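You operate a simulated robot arm through the tools that you are given. There is no shell and no other tool. Be economical: measure what you need, move in short steps, check, and stop when the job is done.

The job below is to be done with a simulated two-armed robot. You get a single attempt, and the scene is never put back.

## Task
Demagnetise block 279, switch off again and shut the block in the beige box.

It is judged by the outcome, as a careful person would: the job done as asked, and still so three seconds after it is handed in. It fails if anything else is knocked over, pushed out of place, dropped, spilled or broken.

## Robot
Two 7-joint arms with two-finger grippers on one trunk, on a base that drives. Base frame: it is fixed to the floor where the robot stands at the start and does not move with it; the origin is under the middle of the robot, x ahead of it, y to its left, z up; the surface under the hand at the start is at about z = 0.814. Lengths are in m, angles in rad, forces in N, time in s.
The left shoulder is at the start at [0.041, 0.17, 1.198], the right one opposite. With the tool pointing down near the work surface each hand reaches from about 0.1 to 0.66 m from the robot's upright axis, wherever it stands, measured 20 degrees to its own side. Places, roughly: beige box [0.5, -0.5, 0.8]; beige box lid [0.5, -0.5, 0.9]; demagnetiser switch [0.5, 0, 0.8]; near table of the demagnetiser [0.6, 0.1, 0.8]. Payload 2.69 kg a hand.
Tool frame (each hand has its own): the origin (TCP) lies between the finger pads and is the grasp point; the fingertips stand 0.02 m ahead of it; z points along the fingers, y is the line along which they close. Largest opening 0.1 m; the body of the gripper starts 0.063 m behind the TCP.
Orientation is that of the tool frame in the base frame, as a unit quaternion [x, y, z, w]. With the fingers straight down and closing along the base's y, the tool's x points along the base's -x, its y along +y and its z along -z.

## Interface
- The arms move only by the tool move_arm. It takes "left_steps", "right_steps" or both (then of equal length, played together; a hand with none holds still); each is a list of rows, each an object of numbers (a shift or turn left out is 0, a gripper value left out holds the last): "x", "y", "z": the shift along the tool's x, y, z in units of 500 mm (1.0 is 500 mm); "rx", "ry", "rz": the turn, a rotation vector about the tool's x, y, z in units of 90 degrees (1.0 is 90 degrees). In form: [{"x": .., "y": .., "z": .., "rx": .., "ry": .., "rz": ..}, ...]. A call has 1 to 10 rows; each row is the pose to reach, as a shift and turn from the pose commanded when the call began, along the tool's axes at that moment. "left_jaw" and "right_jaw" are, for a hand that has rows, the gripper command, from -1 (shut) to 1 (fully open), values between in proportion, set as the call begins (left out, the last holds). A call with a number of a shift or a turn outside -1 to 1 is refused whole. Each row takes 0.2 s and may step no farther than 0.05 m and 0.15 rad from the row before; otherwise, or with a gripper value out of range, the whole call is refused. A pose out of reach is approached as far as the arm can. The call stops where the force on the tool passes 40 N (or 10 N more than at its start, if that is more) or the arm is blocked; 0.2 s more then pass. The fingers move at their own pace (about 0.108 m/s each) and stop on an object; they squeeze with about 36 N. The grip force told is the motor's: it shows also when the fingers shut on nothing. Time passes only in rows, and 0.2 s behind the last, so rows that repeat a pose let the fingers close. It gives the time, the measured TCP pose, the force on the tool (base axes), the opening and the grip force at its end, in the units of the frame above (readings bear some noise), with the torque about the TCP (base axes, N m) and any sound that the robot's microphone picked up.
- Cameras (640 x 400 px; columns grow to the right, rows downward): "scene" is now at [0.1788, -0.0182, 1.1132]; the picture's right is [-0.20, -0.98, 0.00], its down [-0.36, 0.07, -0.93] and it looks along [0.91, -0.19, -0.37] (base axes); focal length 214 px, centre (320, 200). "left" rides on the left gripper at [0.07, 0.018, -0.099] in its tool frame; the picture's right is [-0.26, 0.97, 0.00], its down [-0.75, -0.20, -0.63] and it looks along [-0.61, -0.16, 0.78] (tool axes); focal length 230 px, centre (320, 200). "right" rides on the right gripper at [0.07, -0.019, -0.099] in its tool frame; the picture's right is [0.26, 0.97, 0.00], its down [-0.75, 0.20, -0.63] and it looks along [-0.61, 0.16, 0.78] (tool axes); focal length 230 px, centre (320, 200). There is no depth. A picture from a camera that has moved, and an enlarged one, comes with that camera's place and axes in the base frame and with its lens.
- snapshot(camera): a new picture of that camera. The clock stands still meanwhile.
- lift_body(by): slides the trunk up (or, below 0, down) by that many m; the arms and the scene camera ride with it, the base frame stays. It gives what a move gives, with no picture.
- drive_base(legs): drives the robot by 1 to 6 legs, each [ahead, turn to the left] in m and rad, along the robot's own axes; the way and the turn of a leg run together, so that a leg with both is an arc; at most 1.5 m and 3.142 rad a leg. The arms and the cameras ride along, it lands a little off, and it stops where it bumps. It gives what a move gives.
- head_to(pan, tilt): turns the head with the scene camera to pan (to the left, within 1.047 rad either way) and tilt (down, from -0.506 to 1.204), counted from straight ahead of the robot. It gives what a move gives.
- zoom(camera, box): a new picture of the part [left, top, right, bottom] of that camera's present view, enlarged. The clock stands still meanwhile.
- hand_in(): hands the job in; it is judged then, once.

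Work in short steps. Places have to be worked out from the pictures, the camera data and where the tool is seen: move nearer, look again, correct. Check each grasp and each placing, and mend what went wrong. You have 120 turns and 108 pictures in all, those below and enlarged ones among them. Open the grippers and draw the arms clear of the work before you hand the job in, unless the task says otherwise; then end with one line.

The tools are called after "Call:" by a JSON object that holds its "name" and its "arguments". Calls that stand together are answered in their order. move_arm: Moves the arms, as the interface text tells. Its arguments: {"type":"object","properties":{"left_steps":{"type":"array","items":{"type":"object","properties":{"x":{"type":"number"},"y":{"type":"number"},"z":{"type":"number"},"rx":{"type":"number"},"ry":{"type":"number"},"rz":{"type":"number"}}}},"left_jaw":{"type":"number"},"right_steps":{"type":"array","items":{"type":"object","properties":{"x":{"type":"number"},"y":{"type":"number"},"z":{"type":"number"},"rx":{"type":"number"},"ry":{"type":"number"},"rz":{"type":"number"}}}},"right_jaw":{"type":"number"}},"required":[]} The other tools are called the same way: lift_body (by) slides the trunk up or down; drive_base (legs) drives the base; head_to (pan, tilt) turns the head that bears the scene camera; snapshot (camera) takes a picture; zoom (camera, box) takes an enlarged picture of a part of a camera's view; hand_in () hands the job in.

At the start:

```text
clock: 0.0
left_tcp_pos: [0.4689, 0.0096, 1.1778]
left_tcp_rot: [0.001, 1.0, 0.0, -0.001]
left_contact_force: [0.0, -0.5, -0.6]
left_moment: [0.0, -0.04, 0.03]
left_width: 0.1
left_grasp_force: 0.0
right_tcp_pos: [0.4317, -0.3878, 1.1625]
right_tcp_rot: [0.0, 1.0, -0.001, -0.001]
right_contact_force: [-0.5, -0.2, -0.3]
right_moment: [0.01, 0.01, 0.01]
right_width: 0.1
right_grasp_force: 0.1
trunk travel left (down, up): [-0.425, 0.265]
robot x, y, heading: [-0.0005, 0.0033, 0.002]
head pan, tilt: [-0.204, 0.361]
```

scene: 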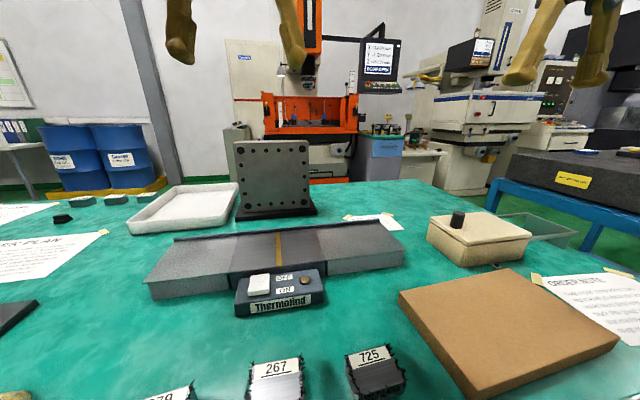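
right: 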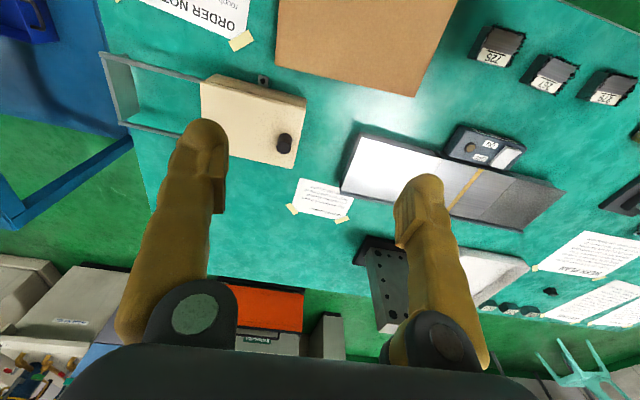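
left: 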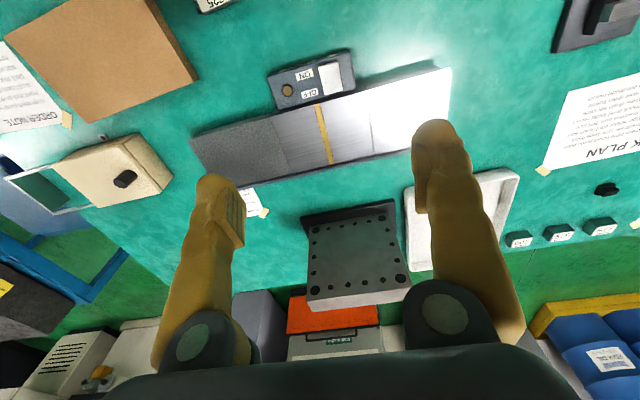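

The blocks lie at the near edge of the table, with 279 likely the left one. I tilt the head down to see them.

Call:
{"name": "head_to", "arguments": {"pan": 0.0, "tilt": 0.8}}

Call:
{"name": "snapshot", "arguments": {"camera": "scene"}}

```text
clock: 0.9
left_tcp_pos: [0.4524, 0.0088, 1.1849]
left_tcp_rot: [0.001, 1.0, 0.001, 0.008]
left_contact_force: [-0.3, 0.6, 0.2]
left_moment: [-0.02, 0.02, -0.03]
left_width: 0.0998
left_grasp_force: 0.0
right_tcp_pos: [0.4154, -0.3879, 1.1694]
right_tcp_rot: [0.001, 1.0, 0.001, 0.008]
right_contact_force: [1.1, 1.0, -0.1]
right_moment: [-0.01, 0.0, 0.02]
right_width: 0.1001
right_grasp_force: 0.0
trunk travel left (down, up): [-0.425, 0.265]
robot x, y, heading: [0.0015, 0.0011, 0.001]
head pan, tilt: [0.0, 0.799]
```

```text
104 pictures are left
camera scene: at [0.169, 0.0006, 1.0747], right [0.0, -1.0, 0.0], down [-0.73, 0.0, -0.68], along [0.68, 0.0, -0.73], focal length 214 px, centre (320, 200)
```

scene: 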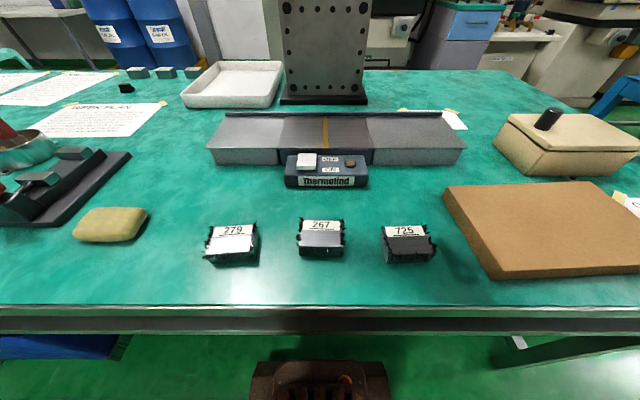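

Block 279 is the left of three. I zoom in on it, the demagnetiser, the box and the papers.

Call:
{"name": "zoom", "arguments": {"camera": "scene", "box": [190, 100, 480, 280]}}

Call:
{"name": "zoom", "arguments": {"camera": "scene", "box": [440, 80, 640, 205]}}

Call:
{"name": "zoom", "arguments": {"camera": "scene", "box": [0, 60, 180, 172]}}

Call:
{"name": "head_to", "arguments": {"pan": 0.7, "tilt": 0.6}}

Call:
{"name": "snapshot", "arguments": {"camera": "scene"}}

Call:
{"name": "head_to", "arguments": {"pan": -0.8, "tilt": 0.7}}

Call:
{"name": "snapshot", "arguments": {"camera": "scene"}}

```text
2.21 times, centred on (335, 190) of scene
camera zoom: at [0.169, 0.0006, 1.0747], right [0.0, -1.0, 0.0], down [-0.73, 0.0, -0.68], along [0.68, 0.0, -0.73], focal length 473 px, centre (287, 222)
```

zoom: 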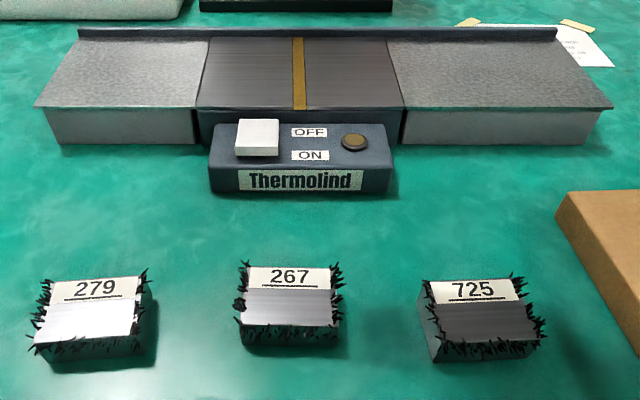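

```text
3.20 times, centred on (540, 142) of scene
camera zoom: at [0.169, 0.0006, 1.0747], right [0.0, -1.0, 0.0], down [-0.73, 0.0, -0.68], along [0.68, 0.0, -0.73], focal length 686 px, centre (-384, 384)
```

zoom: 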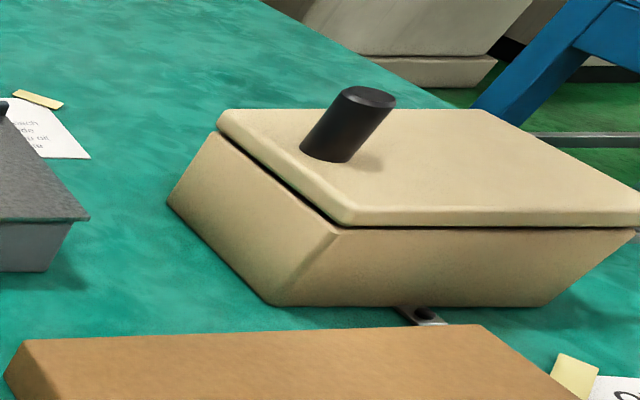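

```text
3.56 times, centred on (90, 116) of scene
camera zoom: at [0.169, 0.0006, 1.0747], right [0.0, -1.0, 0.0], down [-0.73, 0.0, -0.68], along [0.68, 0.0, -0.73], focal length 763 px, centre (1138, 499)
```

zoom: 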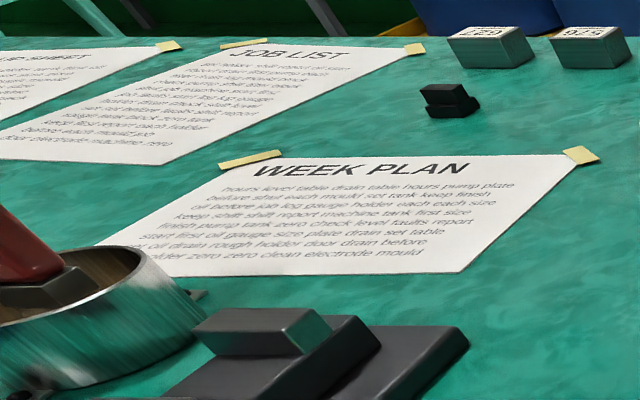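

```text
clock: 2.0
left_tcp_pos: [0.4511, 0.0088, 1.1853]
left_tcp_rot: [0.001, 1.0, 0.001, 0.008]
left_contact_force: [0.2, -0.5, 0.1]
left_moment: [0.0, 0.01, 0.0]
left_width: 0.1002
left_grasp_force: 0.0
right_tcp_pos: [0.4153, -0.388, 1.1693]
right_tcp_rot: [0.0, 1.0, 0.0, 0.008]
right_contact_force: [-0.6, 0.6, 0.5]
right_moment: [-0.01, 0.02, 0.01]
right_width: 0.0999
right_grasp_force: 0.0
trunk travel left (down, up): [-0.425, 0.265]
robot x, y, heading: [0.0034, -0.0005, 0.008]
head pan, tilt: [0.7, 0.6]
```

```text
100 pictures are left
camera scene: at [0.155, 0.0576, 1.0919], right [0.64, -0.77, -0.01], down [-0.45, -0.36, -0.82], along [0.62, 0.53, -0.58], focal length 214 px, centre (320, 200)
```

scene: 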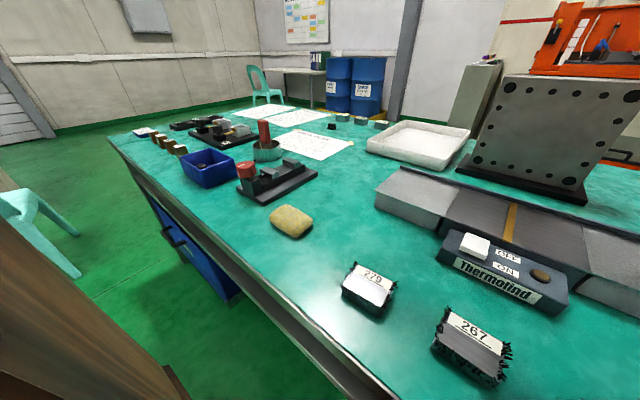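

```text
clock: 3.6
left_tcp_pos: [0.4503, 0.0092, 1.1849]
left_tcp_rot: [0.001, 1.0, 0.001, 0.008]
left_contact_force: [0.3, -0.6, 0.1]
left_moment: [0.02, 0.0, 0.01]
left_width: 0.0998
left_grasp_force: 0.1
right_tcp_pos: [0.4143, -0.3881, 1.1695]
right_tcp_rot: [0.0, 1.0, 0.001, 0.008]
right_contact_force: [-0.7, -0.7, -0.6]
right_moment: [-0.02, 0.01, 0.0]
right_width: 0.1
right_grasp_force: 0.1
trunk travel left (down, up): [-0.425, 0.265]
robot x, y, heading: [-0.0027, -0.0025, -0.001]
head pan, tilt: [-0.799, 0.7]
```

```text
99 pictures are left
camera scene: at [0.1465, -0.0601, 1.0834], right [-0.72, -0.7, 0.01], down [-0.46, 0.46, -0.76], along [0.52, -0.55, -0.65], focal length 214 px, centre (320, 200)
```

scene: 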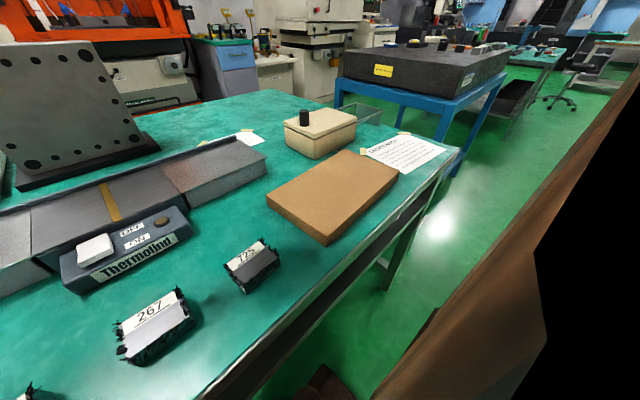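

Block 279 I judge at about (0.31, 0.107), top near z 0.85. I bring the left hand above it for a closer look.

Call:
{"name": "move_arm", "arguments": {"left_steps": [{"x": 0.05, "y": 0.033, "z": 0.06}, {"x": 0.1, "y": 0.066, "z": 0.12}, {"x": 0.15, "y": 0.098, "z": 0.18}, {"x": 0.2, "y": 0.131, "z": 0.24}, {"x": 0.25, "y": 0.164, "z": 0.3}, {"x": 0.29, "y": 0.196, "z": 0.36, "ry": 0.01}, {"x": 0.29, "y": 0.196, "z": 0.36, "ry": 0.01}], "left_jaw": 1}}

Call:
{"name": "snapshot", "arguments": {"camera": "left"}}

Call:
{"name": "head_to", "arguments": {"pan": 0.0, "tilt": 0.8}}

Call:
{"name": "snapshot", "arguments": {"camera": "scene"}}

```text
clock: 5.2
left_tcp_pos: [0.3073, 0.1083, 1.0006]
left_tcp_rot: [0.001, 1.0, 0.001, -0.001]
left_contact_force: [-0.1, 0.1, -0.4]
left_moment: [0.02, -0.01, 0.01]
left_width: 0.0999
left_grasp_force: 0.0
right_tcp_pos: [0.4128, -0.3876, 1.169]
right_tcp_rot: [0.0, 1.0, 0.001, 0.007]
right_contact_force: [-0.5, -0.6, -0.3]
right_moment: [0.02, 0.0, 0.0]
right_width: 0.1001
right_grasp_force: 0.0
trunk travel left (down, up): [-0.425, 0.265]
robot x, y, heading: [0.0004, 0.0021, 0.002]
head pan, tilt: [-0.799, 0.7]
```

```text
98 pictures are left
camera left: at [0.2385, 0.1265, 1.1007], right [0.26, 0.97, 0.0], down [0.75, -0.2, 0.63], along [0.61, -0.16, -0.78], focal length 230 px, centre (320, 200)
```

left: 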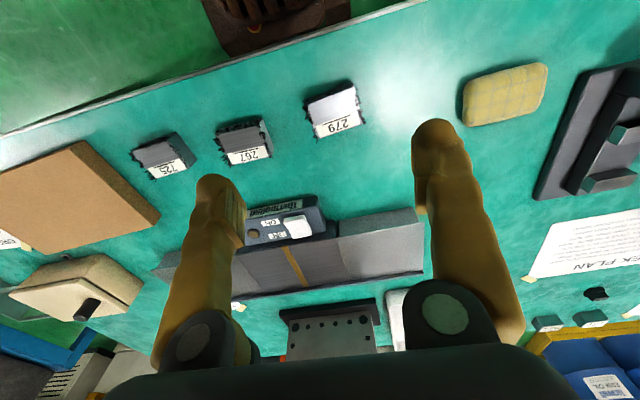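

```text
clock: 6.3
left_tcp_pos: [0.3072, 0.1088, 1.0006]
left_tcp_rot: [0.001, 1.0, 0.001, 0.0]
left_contact_force: [-0.2, 0.1, -0.2]
left_moment: [0.0, 0.0, 0.04]
left_width: 0.1
left_grasp_force: 0.1
right_tcp_pos: [0.4149, -0.388, 1.169]
right_tcp_rot: [0.001, 1.0, 0.001, 0.008]
right_contact_force: [-0.2, -0.3, -0.5]
right_moment: [-0.01, -0.03, 0.0]
right_width: 0.1
right_grasp_force: 0.0
trunk travel left (down, up): [-0.425, 0.265]
robot x, y, heading: [-0.0006, -0.0029, -0.003]
head pan, tilt: [0.0, 0.799]
```

```text
97 pictures are left
camera scene: at [0.1677, 0.0007, 1.0748], right [0.0, -1.0, 0.0], down [-0.73, 0.0, -0.68], along [0.68, 0.0, -0.73], focal length 214 px, centre (320, 200)
```

scene: 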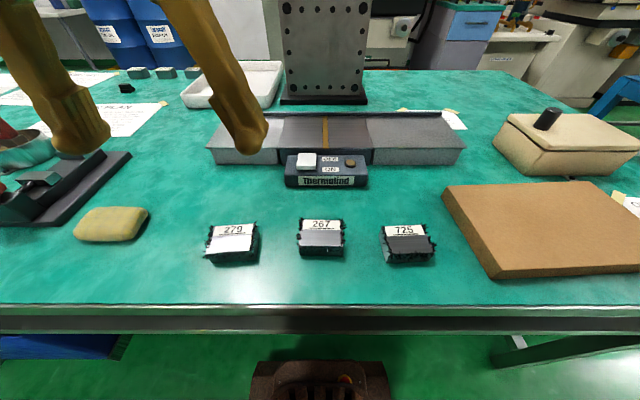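

I zoom into the left camera to get the block's edges and orientation.

Call:
{"name": "zoom", "arguments": {"camera": "left", "box": [270, 60, 400, 150]}}

Call:
{"name": "zoom", "arguments": {"camera": "scene", "box": [190, 205, 278, 275]}}

Call:
{"name": "zoom", "arguments": {"camera": "scene", "box": [270, 100, 390, 195]}}

```text
4.44 times, centred on (335, 105) of left
camera zoom: at [0.2391, 0.1264, 1.1009], right [0.26, 0.97, 0.0], down [0.75, -0.2, 0.63], along [0.61, -0.16, -0.78], focal length 1022 px, centre (253, 622)
```

zoom: 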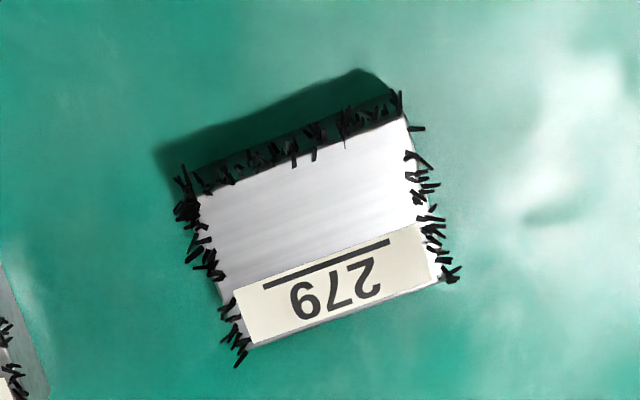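

```text
5.71 times, centred on (234, 240) of scene
camera zoom: at [0.1677, 0.0007, 1.0748], right [0.0, -1.0, 0.0], down [-0.73, 0.0, -0.68], along [0.68, 0.0, -0.73], focal length 1226 px, centre (811, -29)
```

zoom: 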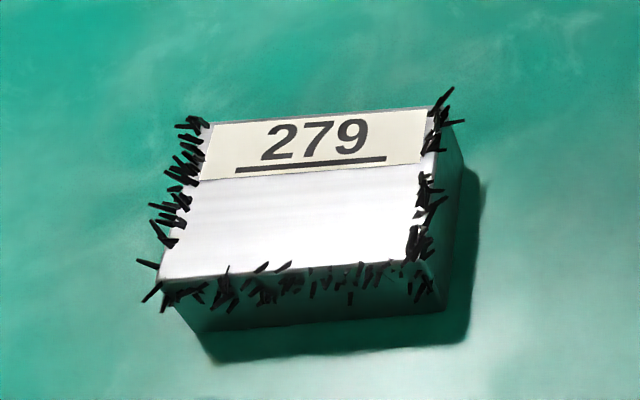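

```text
4.21 times, centred on (330, 148) of scene
camera zoom: at [0.1677, 0.0007, 1.0748], right [0.0, -1.0, 0.0], down [-0.73, 0.0, -0.68], along [0.68, 0.0, -0.73], focal length 903 px, centre (278, 421)
```

zoom: 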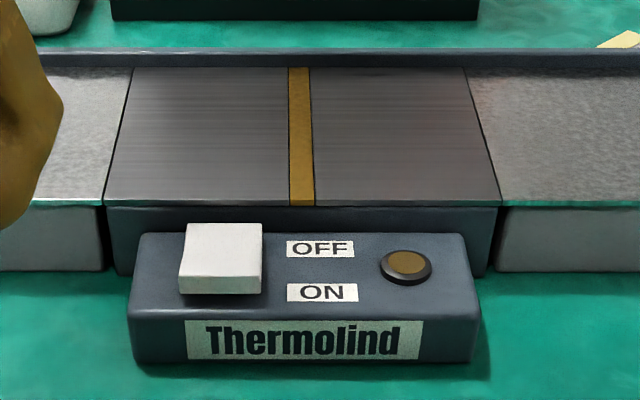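

Both views agree on block 279 centred at about (0.331, 0.1215), top near z 0.825, yaw about +0.08. I go to z 0.90 above it and look again.

Call:
{"name": "move_arm", "arguments": {"left_steps": [{"x": -0.024, "y": 0.013, "z": 0.07, "rz": -0.025}, {"x": -0.047, "y": 0.026, "z": 0.14, "rz": -0.051}, {"x": -0.047, "y": 0.026, "z": 0.2, "rz": -0.051}, {"x": -0.047, "y": 0.026, "z": 0.2, "rz": -0.051}]}}

Call:
{"name": "snapshot", "arguments": {"camera": "left"}}

Call:
{"name": "snapshot", "arguments": {"camera": "scene"}}

```text
clock: 7.3
left_tcp_pos: [0.3332, 0.1228, 0.9046]
left_tcp_rot: [-0.04, 0.999, 0.001, -0.001]
left_contact_force: [0.0, 0.0, -0.2]
left_moment: [0.0, -0.03, -0.03]
left_width: 0.1
left_grasp_force: 0.1
right_tcp_pos: [0.4133, -0.3879, 1.1687]
right_tcp_rot: [0.002, 1.0, 0.001, 0.008]
right_contact_force: [0.1, 0.4, -0.1]
right_moment: [0.0, -0.02, -0.06]
right_width: 0.1001
right_grasp_force: 0.1
trunk travel left (down, up): [-0.425, 0.265]
robot x, y, heading: [0.0, 0.0013, -0.004]
head pan, tilt: [0.0, 0.799]
```

```text
93 pictures are left
camera left: at [0.2617, 0.1347, 1.0041], right [0.18, 0.98, 0.0], down [0.76, -0.14, 0.63], along [0.62, -0.11, -0.78], focal length 230 px, centre (320, 200)
```

left: 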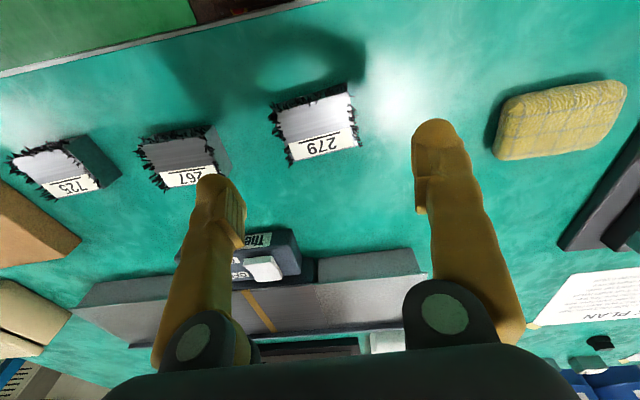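

```text
92 pictures are left
camera scene: at [0.1673, 0.0008, 1.0749], right [0.0, -1.0, 0.0], down [-0.73, 0.0, -0.69], along [0.69, 0.0, -0.73], focal length 214 px, centre (320, 200)
```

scene: 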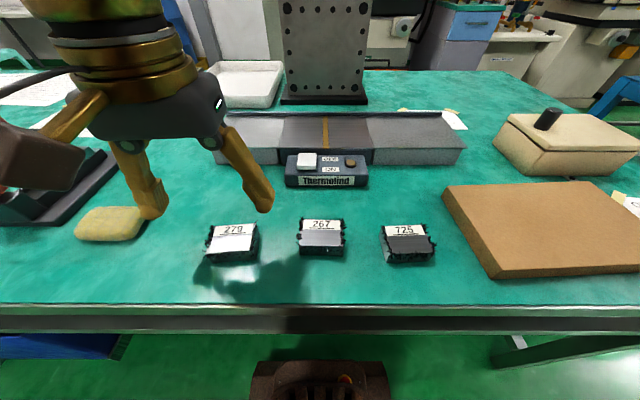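

Aligned over the block. I lower to TCP z ≈ 0.845 and check against the block top.

Call:
{"name": "move_arm", "arguments": {"left_steps": [{"x": 0.006, "z": 0.06}, {"x": 0.006, "z": 0.12}, {"x": 0.006, "z": 0.12}]}}

Call:
{"name": "zoom", "arguments": {"camera": "scene", "box": [120, 150, 320, 275]}}

Call:
{"name": "snapshot", "arguments": {"camera": "left"}}

```text
clock: 8.1
left_tcp_pos: [0.3325, 0.1218, 0.8427]
left_tcp_rot: [-0.04, 0.999, 0.0, 0.0]
left_contact_force: [-0.6, 0.5, 0.2]
left_moment: [-0.03, -0.03, 0.03]
left_width: 0.1003
left_grasp_force: 0.1
right_tcp_pos: [0.4145, -0.3881, 1.1693]
right_tcp_rot: [0.001, 1.0, 0.001, 0.007]
right_contact_force: [-0.1, 0.1, 0.1]
right_moment: [0.02, 0.03, -0.01]
right_width: 0.0997
right_grasp_force: 0.1
trunk travel left (down, up): [-0.425, 0.265]
robot x, y, heading: [-0.003, 0.0031, -0.002]
head pan, tilt: [0.0, 0.799]
```

```text
3.20 times, centred on (220, 212) of scene
camera zoom: at [0.1675, 0.0007, 1.0749], right [0.0, -1.0, 0.0], down [-0.73, 0.0, -0.68], along [0.68, 0.0, -0.73], focal length 686 px, centre (640, 160)
```

zoom: 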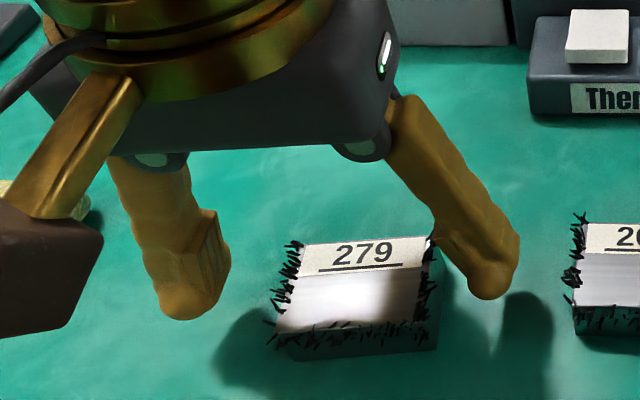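

```text
90 pictures are left
camera left: at [0.2613, 0.1343, 0.9433], right [0.18, 0.98, 0.0], down [0.76, -0.14, 0.63], along [0.62, -0.11, -0.78], focal length 230 px, centre (320, 200)
```

left: 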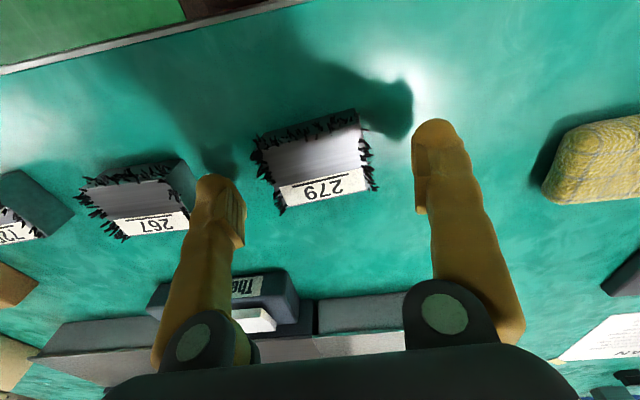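

Centred well. I lower by small steps further, watching for table contact.

Call:
{"name": "move_arm", "arguments": {"left_steps": [{"z": 0.015}, {"z": 0.03}, {"z": 0.045}, {"z": 0.045}]}}

Call:
{"name": "snapshot", "arguments": {"camera": "left"}}

Call:
{"name": "zoom", "arguments": {"camera": "scene", "box": [120, 150, 320, 275]}}

```text
clock: 9.1
left_tcp_pos: [0.3299, 0.1199, 0.8207]
left_tcp_rot: [-0.039, 0.999, 0.001, -0.001]
left_contact_force: [-0.7, -0.2, 1.1]
left_moment: [0.01, -0.02, 0.01]
left_width: 0.1001
left_grasp_force: 0.1
right_tcp_pos: [0.4139, -0.3876, 1.1678]
right_tcp_rot: [0.001, 1.0, 0.001, 0.008]
right_contact_force: [-0.5, -0.5, -0.2]
right_moment: [-0.04, 0.0, 0.03]
right_width: 0.1003
right_grasp_force: 0.1
trunk travel left (down, up): [-0.425, 0.265]
robot x, y, heading: [-0.004, 0.0, -0.001]
head pan, tilt: [0.0, 0.799]
```

```text
89 pictures are left
camera left: at [0.2602, 0.1325, 0.9207], right [0.18, 0.98, 0.0], down [0.76, -0.14, 0.63], along [0.62, -0.11, -0.78], focal length 230 px, centre (320, 200)
```

left: 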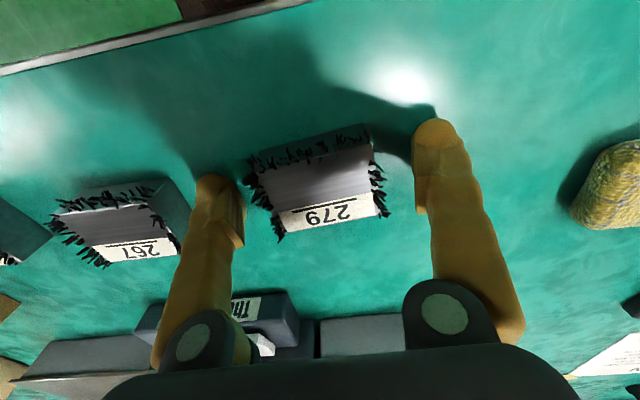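

```text
3.20 times, centred on (220, 212) of scene
camera zoom: at [0.1676, 0.0008, 1.0748], right [0.0, -1.0, 0.0], down [-0.73, 0.0, -0.68], along [0.68, 0.0, -0.73], focal length 686 px, centre (640, 160)
```

zoom: 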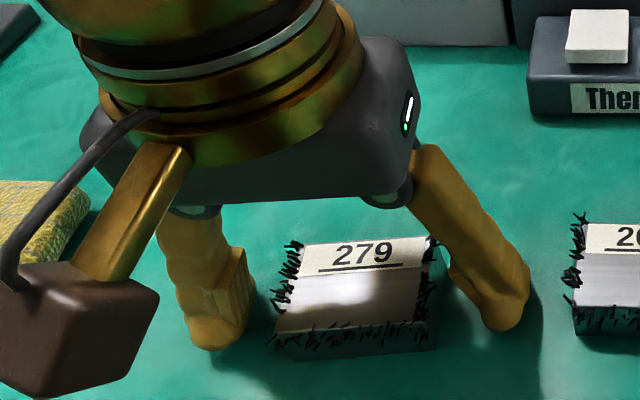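

Block top is about at TCP height; I lower another ~12 mm in small steps.

Call:
{"name": "move_arm", "arguments": {"left_steps": [{"z": 0.008}, {"z": 0.016}, {"z": 0.024}, {"z": 0.024}]}}

Call:
{"name": "zoom", "arguments": {"camera": "scene", "box": [120, 150, 320, 275]}}

```text
clock: 9.7
left_tcp_pos: [0.317, 0.1226, 0.8207]
left_tcp_rot: [-0.041, 0.999, -0.001, 0.011]
left_contact_force: [-0.6, -0.4, -0.6]
left_moment: [-0.02, -0.04, -0.01]
left_width: 0.1001
left_grasp_force: 0.0
right_tcp_pos: [0.3927, -0.3866, 1.1767]
right_tcp_rot: [0.001, 1.0, 0.001, 0.017]
right_contact_force: [-1.3, 0.4, 0.4]
right_moment: [-0.02, -0.09, -0.03]
right_width: 0.0999
right_grasp_force: 0.0
trunk travel left (down, up): [-0.425, 0.265]
robot x, y, heading: [-0.0019, 0.0027, 0.001]
head pan, tilt: [0.0, 0.799]
stopped in row 2 (left hand): the force on the tool passed its limit at 47 N (the readings are from after the stop); the commanded pose is now the measured one
```

```text
3.20 times, centred on (220, 212) of scene
camera zoom: at [0.1654, 0.0012, 1.075], right [0.0, -1.0, 0.0], down [-0.73, 0.0, -0.69], along [0.69, 0.0, -0.73], focal length 686 px, centre (640, 160)
```

zoom: 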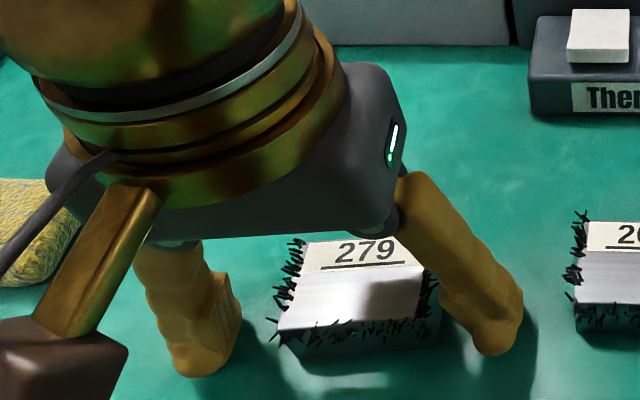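

Table touched: tips on it at TCP ≈0.817, so table z ≈ 0.797. The robot rocked back a little; I restore x and tilt and hold 5 mm above contact.

Call:
{"name": "move_arm", "arguments": {"left_steps": [{"z": -0.006}, {"x": -0.026, "z": -0.006, "ry": 0.014}, {"x": -0.026, "z": -0.006, "ry": 0.014}]}}

Call:
{"name": "snapshot", "arguments": {"camera": "left"}}

```text
clock: 10.5
left_tcp_pos: [0.3317, 0.1225, 0.8244]
left_tcp_rot: [-0.038, 0.999, 0.0, -0.001]
left_contact_force: [-0.2, -0.8, -0.4]
left_moment: [0.01, -0.01, 0.04]
left_width: 0.1
left_grasp_force: 0.0
right_tcp_pos: [0.3946, -0.3881, 1.1751]
right_tcp_rot: [0.0, 1.0, 0.001, 0.016]
right_contact_force: [0.6, 0.1, 0.5]
right_moment: [0.03, -0.01, 0.02]
right_width: 0.1
right_grasp_force: 0.0
trunk travel left (down, up): [-0.425, 0.265]
robot x, y, heading: [0.0004, 0.0026, -0.003]
head pan, tilt: [0.0, 0.799]
```

```text
86 pictures are left
camera left: at [0.2618, 0.135, 0.9252], right [0.18, 0.98, 0.0], down [0.77, -0.14, 0.63], along [0.62, -0.12, -0.78], focal length 230 px, centre (320, 200)
```

left: 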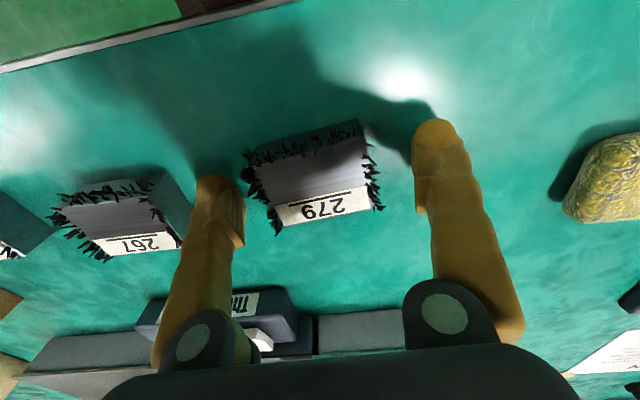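

Block sits ~5 mm toward −y of the finger middle; I correct and close the jaw.

Call:
{"name": "move_arm", "arguments": {"left_steps": [{"y": -0.01, "z": 0.003}, {"y": -0.01, "z": 0.003}]}}

Call:
{"name": "move_arm", "arguments": {"left_steps": [{}, {}, {}, {}], "left_jaw": -1}}

Call:
{"name": "snapshot", "arguments": {"camera": "left"}}

```text
clock: 11.1
left_tcp_pos: [0.3319, 0.1193, 0.8224]
left_tcp_rot: [-0.039, 0.999, 0.001, -0.002]
left_contact_force: [-0.7, -0.1, 1.1]
left_moment: [-0.02, -0.01, 0.0]
left_width: 0.1001
left_grasp_force: 0.0
right_tcp_pos: [0.3953, -0.3865, 1.1759]
right_tcp_rot: [0.001, 1.0, 0.001, 0.016]
right_contact_force: [-0.1, 1.1, -0.6]
right_moment: [0.04, -0.02, 0.0]
right_width: 0.0998
right_grasp_force: 0.1
trunk travel left (down, up): [-0.425, 0.265]
robot x, y, heading: [-0.0021, -0.0011, -0.002]
head pan, tilt: [0.0, 0.799]
```

```text
clock: 12.1
left_tcp_pos: [0.3317, 0.1186, 0.8232]
left_tcp_rot: [-0.04, 0.999, 0.0, -0.002]
left_contact_force: [-0.3, 2.9, 1.5]
left_moment: [0.16, 0.0, 0.08]
left_width: 0.059
left_grasp_force: 35.6
right_tcp_pos: [0.3964, -0.3867, 1.175]
right_tcp_rot: [0.001, 1.0, 0.001, 0.015]
right_contact_force: [0.4, -0.3, -0.6]
right_moment: [-0.01, -0.03, -0.04]
right_width: 0.1003
right_grasp_force: 0.1
trunk travel left (down, up): [-0.425, 0.265]
robot x, y, heading: [0.0004, -0.003, 0.003]
head pan, tilt: [0.0, 0.799]
```

```text
85 pictures are left
camera left: at [0.262, 0.1312, 0.9229], right [0.18, 0.98, 0.0], down [0.77, -0.14, 0.63], along [0.62, -0.11, -0.78], focal length 230 px, centre (320, 200)
```

left: 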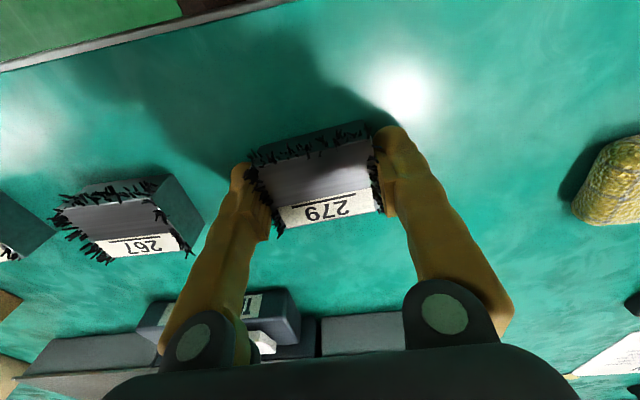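

Grip holds (59 mm, 36 N). I lift the block 0.15 m and check the scene camera.

Call:
{"name": "move_arm", "arguments": {"left_steps": [{"z": -0.05}, {"z": -0.12}, {"z": -0.2}, {"z": -0.3}, {"z": -0.3, "rz": 0.05}]}}

Call:
{"name": "snapshot", "arguments": {"camera": "scene"}}

```text
clock: 13.3
left_tcp_pos: [0.3343, 0.1183, 0.9701]
left_tcp_rot: [0.001, 1.0, 0.001, -0.003]
left_contact_force: [-0.3, -0.4, -5.0]
left_moment: [-0.04, 0.05, 0.01]
left_width: 0.059
left_grasp_force: 35.5
right_tcp_pos: [0.3966, -0.3872, 1.1748]
right_tcp_rot: [0.001, 1.0, 0.001, 0.014]
right_contact_force: [0.0, -0.8, -0.1]
right_moment: [0.0, 0.03, 0.03]
right_width: 0.1002
right_grasp_force: 0.1
trunk travel left (down, up): [-0.425, 0.265]
robot x, y, heading: [0.001, 0.0001, 0.0]
head pan, tilt: [0.0, 0.799]
```

```text
84 pictures are left
camera scene: at [0.1687, 0.001, 1.0746], right [0.0, -1.0, 0.0], down [-0.73, 0.0, -0.68], along [0.68, 0.0, -0.73], focal length 214 px, centre (320, 200)
```

scene: 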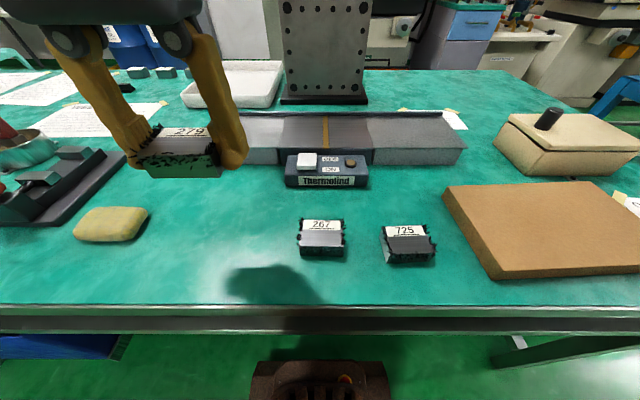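

Block is held. To let the left arm cover the whole demagnetiser, I turn the base right by 0.35 rad (arms are high and clear).

Call:
{"name": "drive_base", "arguments": {"legs": [[0, -0.35]]}}

Call:
{"name": "head_to", "arguments": {"pan": 0.3, "tilt": 0.75}}

Call:
{"name": "snapshot", "arguments": {"camera": "scene"}}

```text
clock: 14.8
left_tcp_pos: [0.3554, -0.0028, 0.9712]
left_tcp_rot: [0.173, 0.985, 0.001, -0.001]
left_contact_force: [-0.4, -0.1, -4.5]
left_moment: [-0.04, 0.0, -0.01]
left_width: 0.0591
left_grasp_force: 35.6
right_tcp_pos: [0.2403, -0.4994, 1.1757]
right_tcp_rot: [0.173, 0.985, -0.002, 0.016]
right_contact_force: [-0.8, 0.0, 0.7]
right_moment: [0.02, -0.04, 0.0]
right_width: 0.0997
right_grasp_force: 0.0
trunk travel left (down, up): [-0.425, 0.265]
robot x, y, heading: [0.0002, 0.001, -0.344]
head pan, tilt: [0.0, 0.799]
```

```text
clock: 15.6
left_tcp_pos: [0.3409, 0.0038, 0.9751]
left_tcp_rot: [0.172, 0.985, -0.001, 0.006]
left_contact_force: [-0.2, -0.3, -6.2]
left_moment: [-0.01, 0.0, 0.01]
left_width: 0.059
left_grasp_force: 35.7
right_tcp_pos: [0.2227, -0.4926, 1.1818]
right_tcp_rot: [0.173, 0.985, -0.003, 0.022]
right_contact_force: [-0.2, 0.6, 0.0]
right_moment: [0.0, -0.01, -0.01]
right_width: 0.0999
right_grasp_force: 0.1
trunk travel left (down, up): [-0.425, 0.265]
robot x, y, heading: [0.0013, 0.0004, -0.343]
head pan, tilt: [0.3, 0.75]
```

```text
83 pictures are left
camera scene: at [0.1655, -0.0319, 1.0788], right [-0.05, -1.0, -0.01], down [-0.69, 0.04, -0.72], along [0.72, -0.03, -0.69], focal length 214 px, centre (320, 200)
```

scene: 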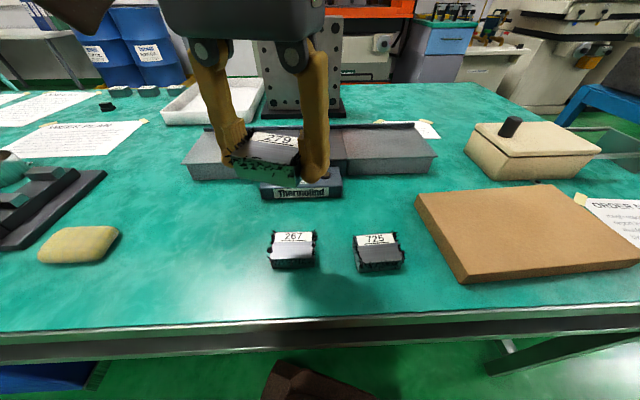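

I straighten both hands; the left takes the block out to the left at (0.42, 0.26), the right comes part-way towards the switch with its jaw shut.

Call:
{"name": "move_arm", "arguments": {"left_steps": [{"x": 0.003, "y": 0.077, "z": -0.01, "rz": -0.03, "ry": 0.001}, {"x": 0.006, "y": 0.154, "z": -0.02, "rz": -0.06, "ry": 0.002}, {"x": 0.009, "y": 0.23, "z": -0.03, "rz": -0.09, "ry": 0.003}, {"x": 0.012, "y": 0.307, "z": -0.04, "rz": -0.125, "ry": 0.004}, {"x": 0.015, "y": 0.384, "z": -0.05, "rz": -0.157, "ry": 0.005}, {"x": 0.018, "y": 0.46, "z": -0.05, "rz": -0.19, "ry": 0.006}, {"x": 0.022, "y": 0.536, "z": -0.05, "rz": -0.219, "ry": 0.007}], "right_steps": [{"x": -0.008, "y": 0.08, "z": 0.015, "rz": -0.03, "ry": 0.004}, {"x": -0.016, "y": 0.16, "z": 0.03, "rz": -0.06, "ry": 0.008}, {"x": -0.025, "y": 0.24, "z": 0.045, "rz": -0.09, "ry": 0.012}, {"x": -0.034, "y": 0.32, "z": 0.06, "rz": -0.125, "ry": 0.016}, {"x": -0.042, "y": 0.4, "z": 0.075, "rz": -0.157, "ry": 0.02}, {"x": -0.05, "y": 0.48, "z": 0.09, "rz": -0.19, "ry": 0.024}, {"x": -0.059, "y": 0.56, "z": 0.1, "rz": -0.219, "ry": 0.028}], "right_jaw": -1}}

Call:
{"name": "snapshot", "arguments": {"camera": "scene"}}

```text
clock: 17.2
left_tcp_pos: [0.4217, 0.2601, 0.9971]
left_tcp_rot: [0.0, 1.0, -0.003, -0.001]
left_contact_force: [0.4, 0.3, -5.3]
left_moment: [-0.03, 0.0, 0.03]
left_width: 0.0589
left_grasp_force: 36.3
right_tcp_pos: [0.3507, -0.2358, 1.1336]
right_tcp_rot: [0.002, 1.0, -0.004, 0.001]
right_contact_force: [-0.2, 0.4, 0.2]
right_moment: [-0.05, 0.02, 0.01]
right_width: 0.0
right_grasp_force: 29.6
trunk travel left (down, up): [-0.425, 0.265]
robot x, y, heading: [-0.0003, 0.0014, -0.35]
head pan, tilt: [0.3, 0.75]
```

```text
82 pictures are left
camera scene: at [0.1661, -0.0301, 1.0787], right [-0.05, -1.0, 0.0], down [-0.69, 0.03, -0.72], along [0.72, -0.03, -0.69], focal length 214 px, centre (320, 200)
```

scene: 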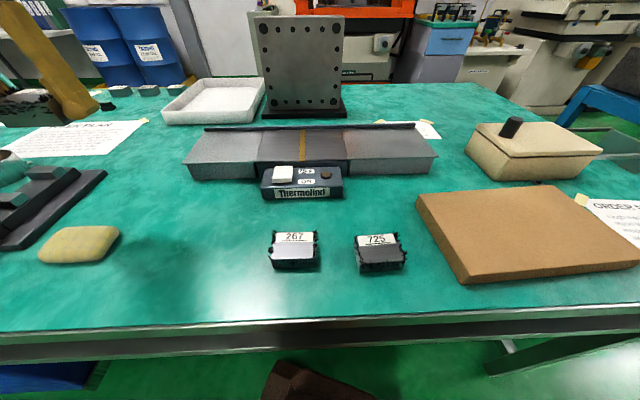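

Rocker centre confirmed near (0.49, 0.025, 0.84). I take the right hand to above its ON (near) end.

Call:
{"name": "move_arm", "arguments": {"right_steps": [{"x": -0.03, "y": 0.065, "z": 0.04}, {"x": -0.06, "y": 0.13, "z": 0.085}, {"x": -0.09, "y": 0.195, "z": 0.13}, {"x": -0.12, "y": 0.26, "z": 0.175}, {"x": -0.15, "y": 0.325, "z": 0.22}, {"x": -0.18, "y": 0.39, "z": 0.265}, {"x": -0.21, "y": 0.455, "z": 0.31}, {"x": -0.243, "y": 0.52, "z": 0.367}, {"x": -0.243, "y": 0.52, "z": 0.367}]}}

Call:
{"name": "snapshot", "arguments": {"camera": "right"}}

Call:
{"name": "zoom", "arguments": {"camera": "scene", "box": [200, 90, 400, 215]}}

```text
clock: 19.2
left_tcp_pos: [0.4196, 0.2588, 0.9991]
left_tcp_rot: [0.001, 1.0, -0.002, 0.001]
left_contact_force: [0.1, 0.4, -5.3]
left_moment: [0.01, 0.0, -0.01]
left_width: 0.0591
left_grasp_force: 36.0
right_tcp_pos: [0.4738, 0.0143, 0.9471]
right_tcp_rot: [0.007, 1.0, -0.005, 0.002]
right_contact_force: [-0.3, 0.3, -0.9]
right_moment: [0.0, 0.01, -0.01]
right_width: 0.0001
right_grasp_force: 29.4
trunk travel left (down, up): [-0.425, 0.265]
robot x, y, heading: [0.0049, -0.0042, -0.341]
head pan, tilt: [0.3, 0.75]
```

```text
81 pictures are left
camera right: at [0.4028, -0.0027, 1.0459], right [-0.24, 0.97, -0.01], down [0.75, 0.19, 0.63], along [0.61, 0.15, -0.78], focal length 230 px, centre (320, 200)
```

right: 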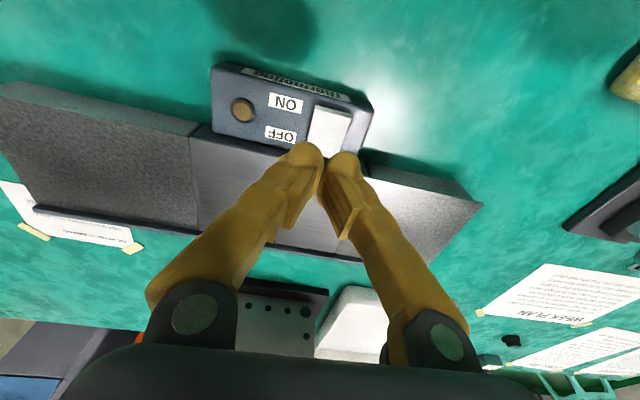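

```text
3.20 times, centred on (300, 152) of scene
camera zoom: at [0.1649, -0.0316, 1.0789], right [-0.05, -1.0, 0.0], down [-0.69, 0.04, -0.72], along [0.72, -0.03, -0.69], focal length 686 px, centre (384, 352)
```

zoom: 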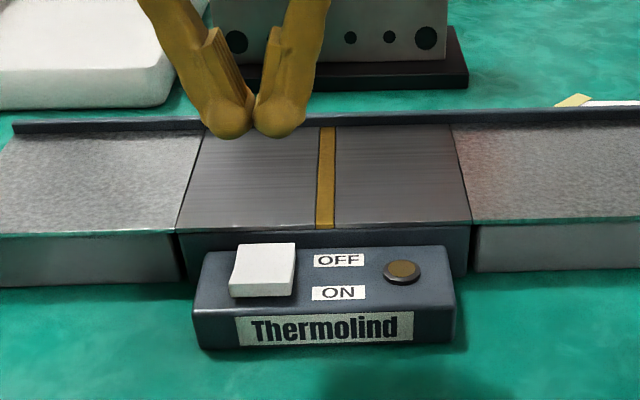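

Press point for ON is about (0.468, 0.025). I move there, down to just above the rocker.

Call:
{"name": "move_arm", "arguments": {"right_steps": [{"x": 0.01, "y": 0.02, "z": 0.05}, {"x": 0.01, "y": 0.02, "z": 0.1}, {"x": 0.01, "y": 0.02, "z": 0.14}, {"x": 0.01, "y": 0.02, "z": 0.14}]}}

Call:
{"name": "snapshot", "arguments": {"camera": "right"}}

Call:
{"name": "zoom", "arguments": {"camera": "scene", "box": [200, 90, 400, 215]}}

```text
clock: 20.2
left_tcp_pos: [0.4207, 0.2589, 0.9976]
left_tcp_rot: [0.001, 1.0, -0.001, 0.0]
left_contact_force: [0.2, -0.1, -5.4]
left_moment: [-0.02, 0.01, 0.02]
left_width: 0.0593
left_grasp_force: 35.8
right_tcp_pos: [0.4706, 0.0208, 0.8746]
right_tcp_rot: [0.005, 1.0, -0.005, 0.002]
right_contact_force: [0.2, 0.7, -0.5]
right_moment: [0.0, 0.01, -0.01]
right_width: 0.0002
right_grasp_force: 29.4
right hand out of reach, approached as far as the arm can: row 3, 4
trunk travel left (down, up): [-0.425, 0.265]
robot x, y, heading: [0.001, 0.0018, -0.346]
head pan, tilt: [0.3, 0.75]
```

```text
79 pictures are left
camera right: at [0.3997, 0.0038, 0.9729], right [-0.25, 0.97, -0.01], down [0.75, 0.2, 0.63], along [0.61, 0.15, -0.78], focal length 230 px, centre (320, 200)
```

right: 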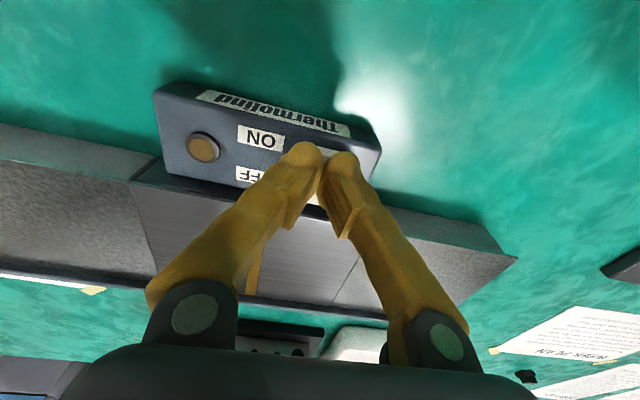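

```text
3.20 times, centred on (300, 152) of scene
camera zoom: at [0.1654, -0.0315, 1.0788], right [-0.05, -1.0, 0.0], down [-0.69, 0.04, -0.72], along [0.72, -0.03, -0.69], focal length 686 px, centre (384, 352)
```

zoom: 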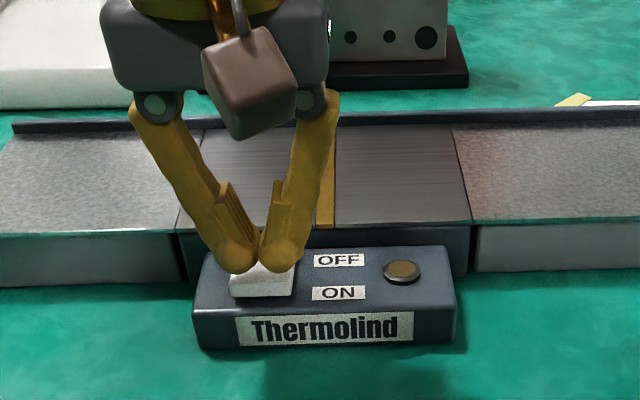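

The right arm is at its reach limit here, so I need the base closer. I look down to see the clearance between robot and table.

Call:
{"name": "head_to", "arguments": {"pan": 0.0, "tilt": 1.2}}

Call:
{"name": "snapshot", "arguments": {"camera": "scene"}}

Call:
{"name": "head_to", "arguments": {"pan": 0.8, "tilt": 1.1}}

Call:
{"name": "snapshot", "arguments": {"camera": "scene"}}

```text
clock: 21.1
left_tcp_pos: [0.4199, 0.259, 0.9972]
left_tcp_rot: [0.002, 1.0, -0.002, -0.001]
left_contact_force: [0.0, -0.8, -5.9]
left_moment: [-0.04, 0.01, 0.0]
left_width: 0.059
left_grasp_force: 35.7
right_tcp_pos: [0.4692, 0.0212, 0.8737]
right_tcp_rot: [0.006, 1.0, -0.005, 0.0]
right_contact_force: [-0.8, 0.2, -0.1]
right_moment: [0.0, 0.0, -0.03]
right_width: 0.0002
right_grasp_force: 29.2
trunk travel left (down, up): [-0.425, 0.265]
robot x, y, heading: [0.0023, 0.0041, -0.341]
head pan, tilt: [0.0, 1.201]
```

```text
77 pictures are left
camera scene: at [0.1349, -0.0465, 1.0475], right [-0.34, -0.94, 0.0], down [-0.88, 0.32, -0.35], along [0.33, -0.12, -0.94], focal length 214 px, centre (320, 200)
```

scene: 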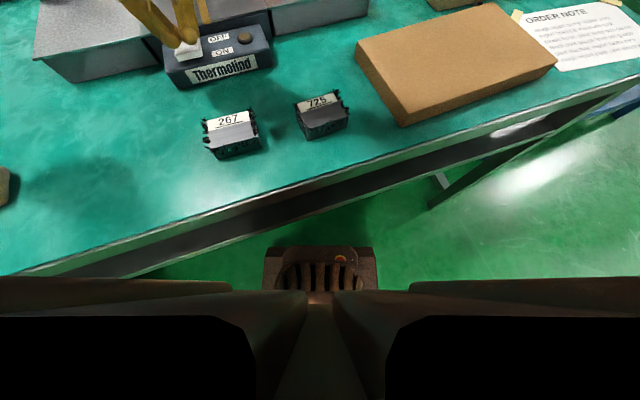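

```text
clock: 22.2
left_tcp_pos: [0.4194, 0.2598, 0.9976]
left_tcp_rot: [0.002, 1.0, -0.002, -0.001]
left_contact_force: [0.9, -0.1, -5.6]
left_moment: [0.03, -0.01, 0.03]
left_width: 0.0588
left_grasp_force: 36.3
right_tcp_pos: [0.4696, 0.0208, 0.875]
right_tcp_rot: [0.005, 1.0, -0.004, 0.0]
right_contact_force: [-0.2, 0.1, -0.2]
right_moment: [0.0, 0.03, 0.01]
right_width: 0.0003
right_grasp_force: 29.3
trunk travel left (down, up): [-0.425, 0.265]
robot x, y, heading: [-0.0025, -0.0004, -0.348]
head pan, tilt: [0.799, 1.1]
```

```text
76 pictures are left
camera scene: at [0.1391, 0.0, 1.0536], right [0.44, -0.9, -0.01], down [-0.81, -0.39, -0.44], along [0.39, 0.2, -0.9], focal length 214 px, centre (320, 200)
```

scene: 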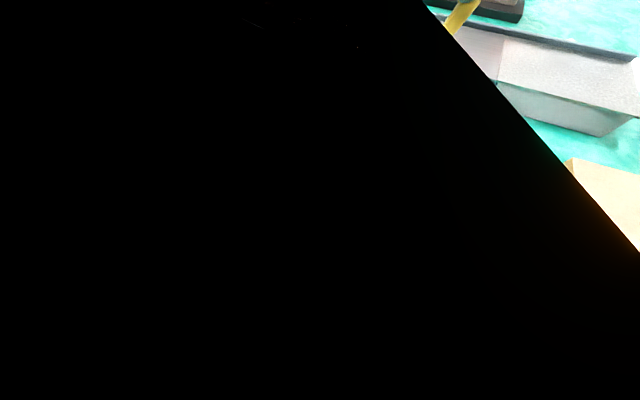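

The torso is close to the table, so I don't drive in. The left arm can do switch and sliding; I withdraw the right arm up and to the right.

Call:
{"name": "move_arm", "arguments": {"right_steps": [{"z": -0.08}, {"z": -0.16}, {"z": -0.24}, {"y": -0.08, "z": -0.32}, {"y": -0.17, "z": -0.36}, {"y": -0.26, "z": -0.4}, {"y": -0.35, "z": -0.4}, {"x": 0.05, "y": -0.43, "z": -0.4}, {"x": 0.1, "y": -0.51, "z": -0.4}, {"x": 0.15, "y": -0.59, "z": -0.4}]}}

Call:
{"name": "head_to", "arguments": {"pan": 0.4, "tilt": 0.65}}

Call:
{"name": "snapshot", "arguments": {"camera": "scene"}}

Call:
{"name": "snapshot", "arguments": {"camera": "left"}}

```text
refused: row 4 steps farther than a row can; nothing moved
```

```text
clock: 23.1
left_tcp_pos: [0.4198, 0.2589, 0.9981]
left_tcp_rot: [0.002, 1.0, -0.001, 0.0]
left_contact_force: [0.0, -0.3, -4.7]
left_moment: [-0.04, -0.01, -0.02]
left_width: 0.0592
left_grasp_force: 36.0
right_tcp_pos: [0.4694, 0.0203, 0.8761]
right_tcp_rot: [0.005, 1.0, -0.004, 0.001]
right_contact_force: [-0.3, 0.6, 0.5]
right_moment: [-0.03, 0.0, 0.02]
right_width: 0.0
right_grasp_force: 29.7
trunk travel left (down, up): [-0.425, 0.265]
robot x, y, heading: [-0.0013, 0.0004, -0.346]
head pan, tilt: [0.4, 0.649]
```

```text
75 pictures are left
camera scene: at [0.1696, -0.0231, 1.0873], right [0.05, -1.0, -0.01], down [-0.62, -0.03, -0.79], along [0.78, 0.05, -0.62], focal length 214 px, centre (320, 200)
```

scene: 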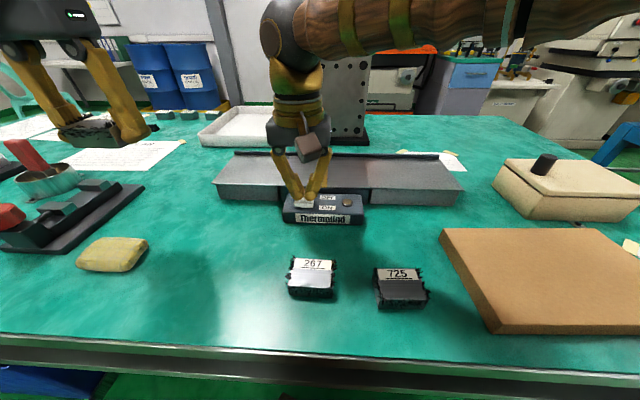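

```text
74 pictures are left
camera left: at [0.3511, 0.2775, 1.0986], right [0.26, 0.97, 0.0], down [0.75, -0.2, 0.63], along [0.61, -0.17, -0.78], focal length 230 px, centre (320, 200)
```

left: 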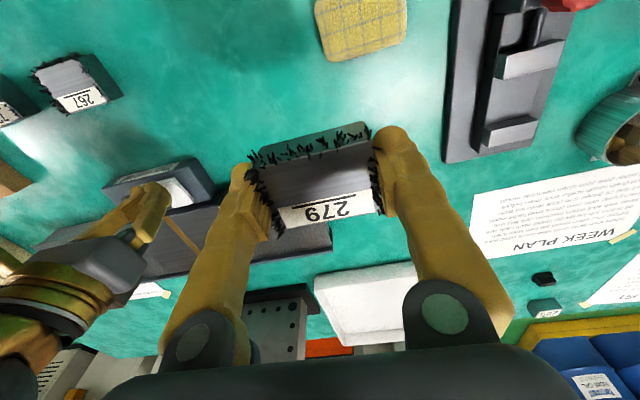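

The right hand is only ~12 mm above the rocker and just short of reach, so I try a slightly nearer point, (0.464, 0.016), pressing down in small steps.

Call:
{"name": "move_arm", "arguments": {"right_steps": [{"x": 0.01, "y": -0.01}, {"x": 0.01, "y": -0.01, "z": 0.012}, {"x": 0.01, "y": -0.01, "z": 0.024}, {"x": 0.01, "y": -0.01, "z": 0.034}, {"x": 0.01, "y": -0.01, "z": 0.044}]}}

Call:
{"name": "zoom", "arguments": {"camera": "scene", "box": [250, 140, 410, 240]}}

```text
clock: 24.3
left_tcp_pos: [0.4201, 0.2583, 0.9981]
left_tcp_rot: [0.001, 1.0, -0.002, 0.0]
left_contact_force: [-0.2, 0.3, -5.9]
left_moment: [0.0, -0.02, 0.01]
left_width: 0.059
left_grasp_force: 36.2
right_tcp_pos: [0.4668, 0.0181, 0.8568]
right_tcp_rot: [0.004, 1.0, -0.002, 0.004]
right_contact_force: [4.6, 1.6, 17.7]
right_moment: [0.06, -0.23, 0.04]
right_width: 0.0061
right_grasp_force: 29.4
trunk travel left (down, up): [-0.425, 0.265]
robot x, y, heading: [0.004, 0.0032, -0.348]
head pan, tilt: [0.4, 0.649]
heard: click
```

```text
4.00 times, centred on (330, 190) of scene
camera zoom: at [0.1689, -0.0232, 1.0877], right [0.05, -1.0, -0.01], down [-0.62, -0.03, -0.79], along [0.79, 0.05, -0.62], focal length 858 px, centre (280, 240)
```

zoom: 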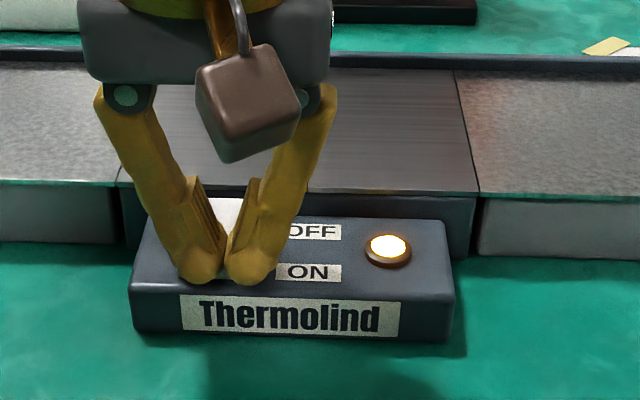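

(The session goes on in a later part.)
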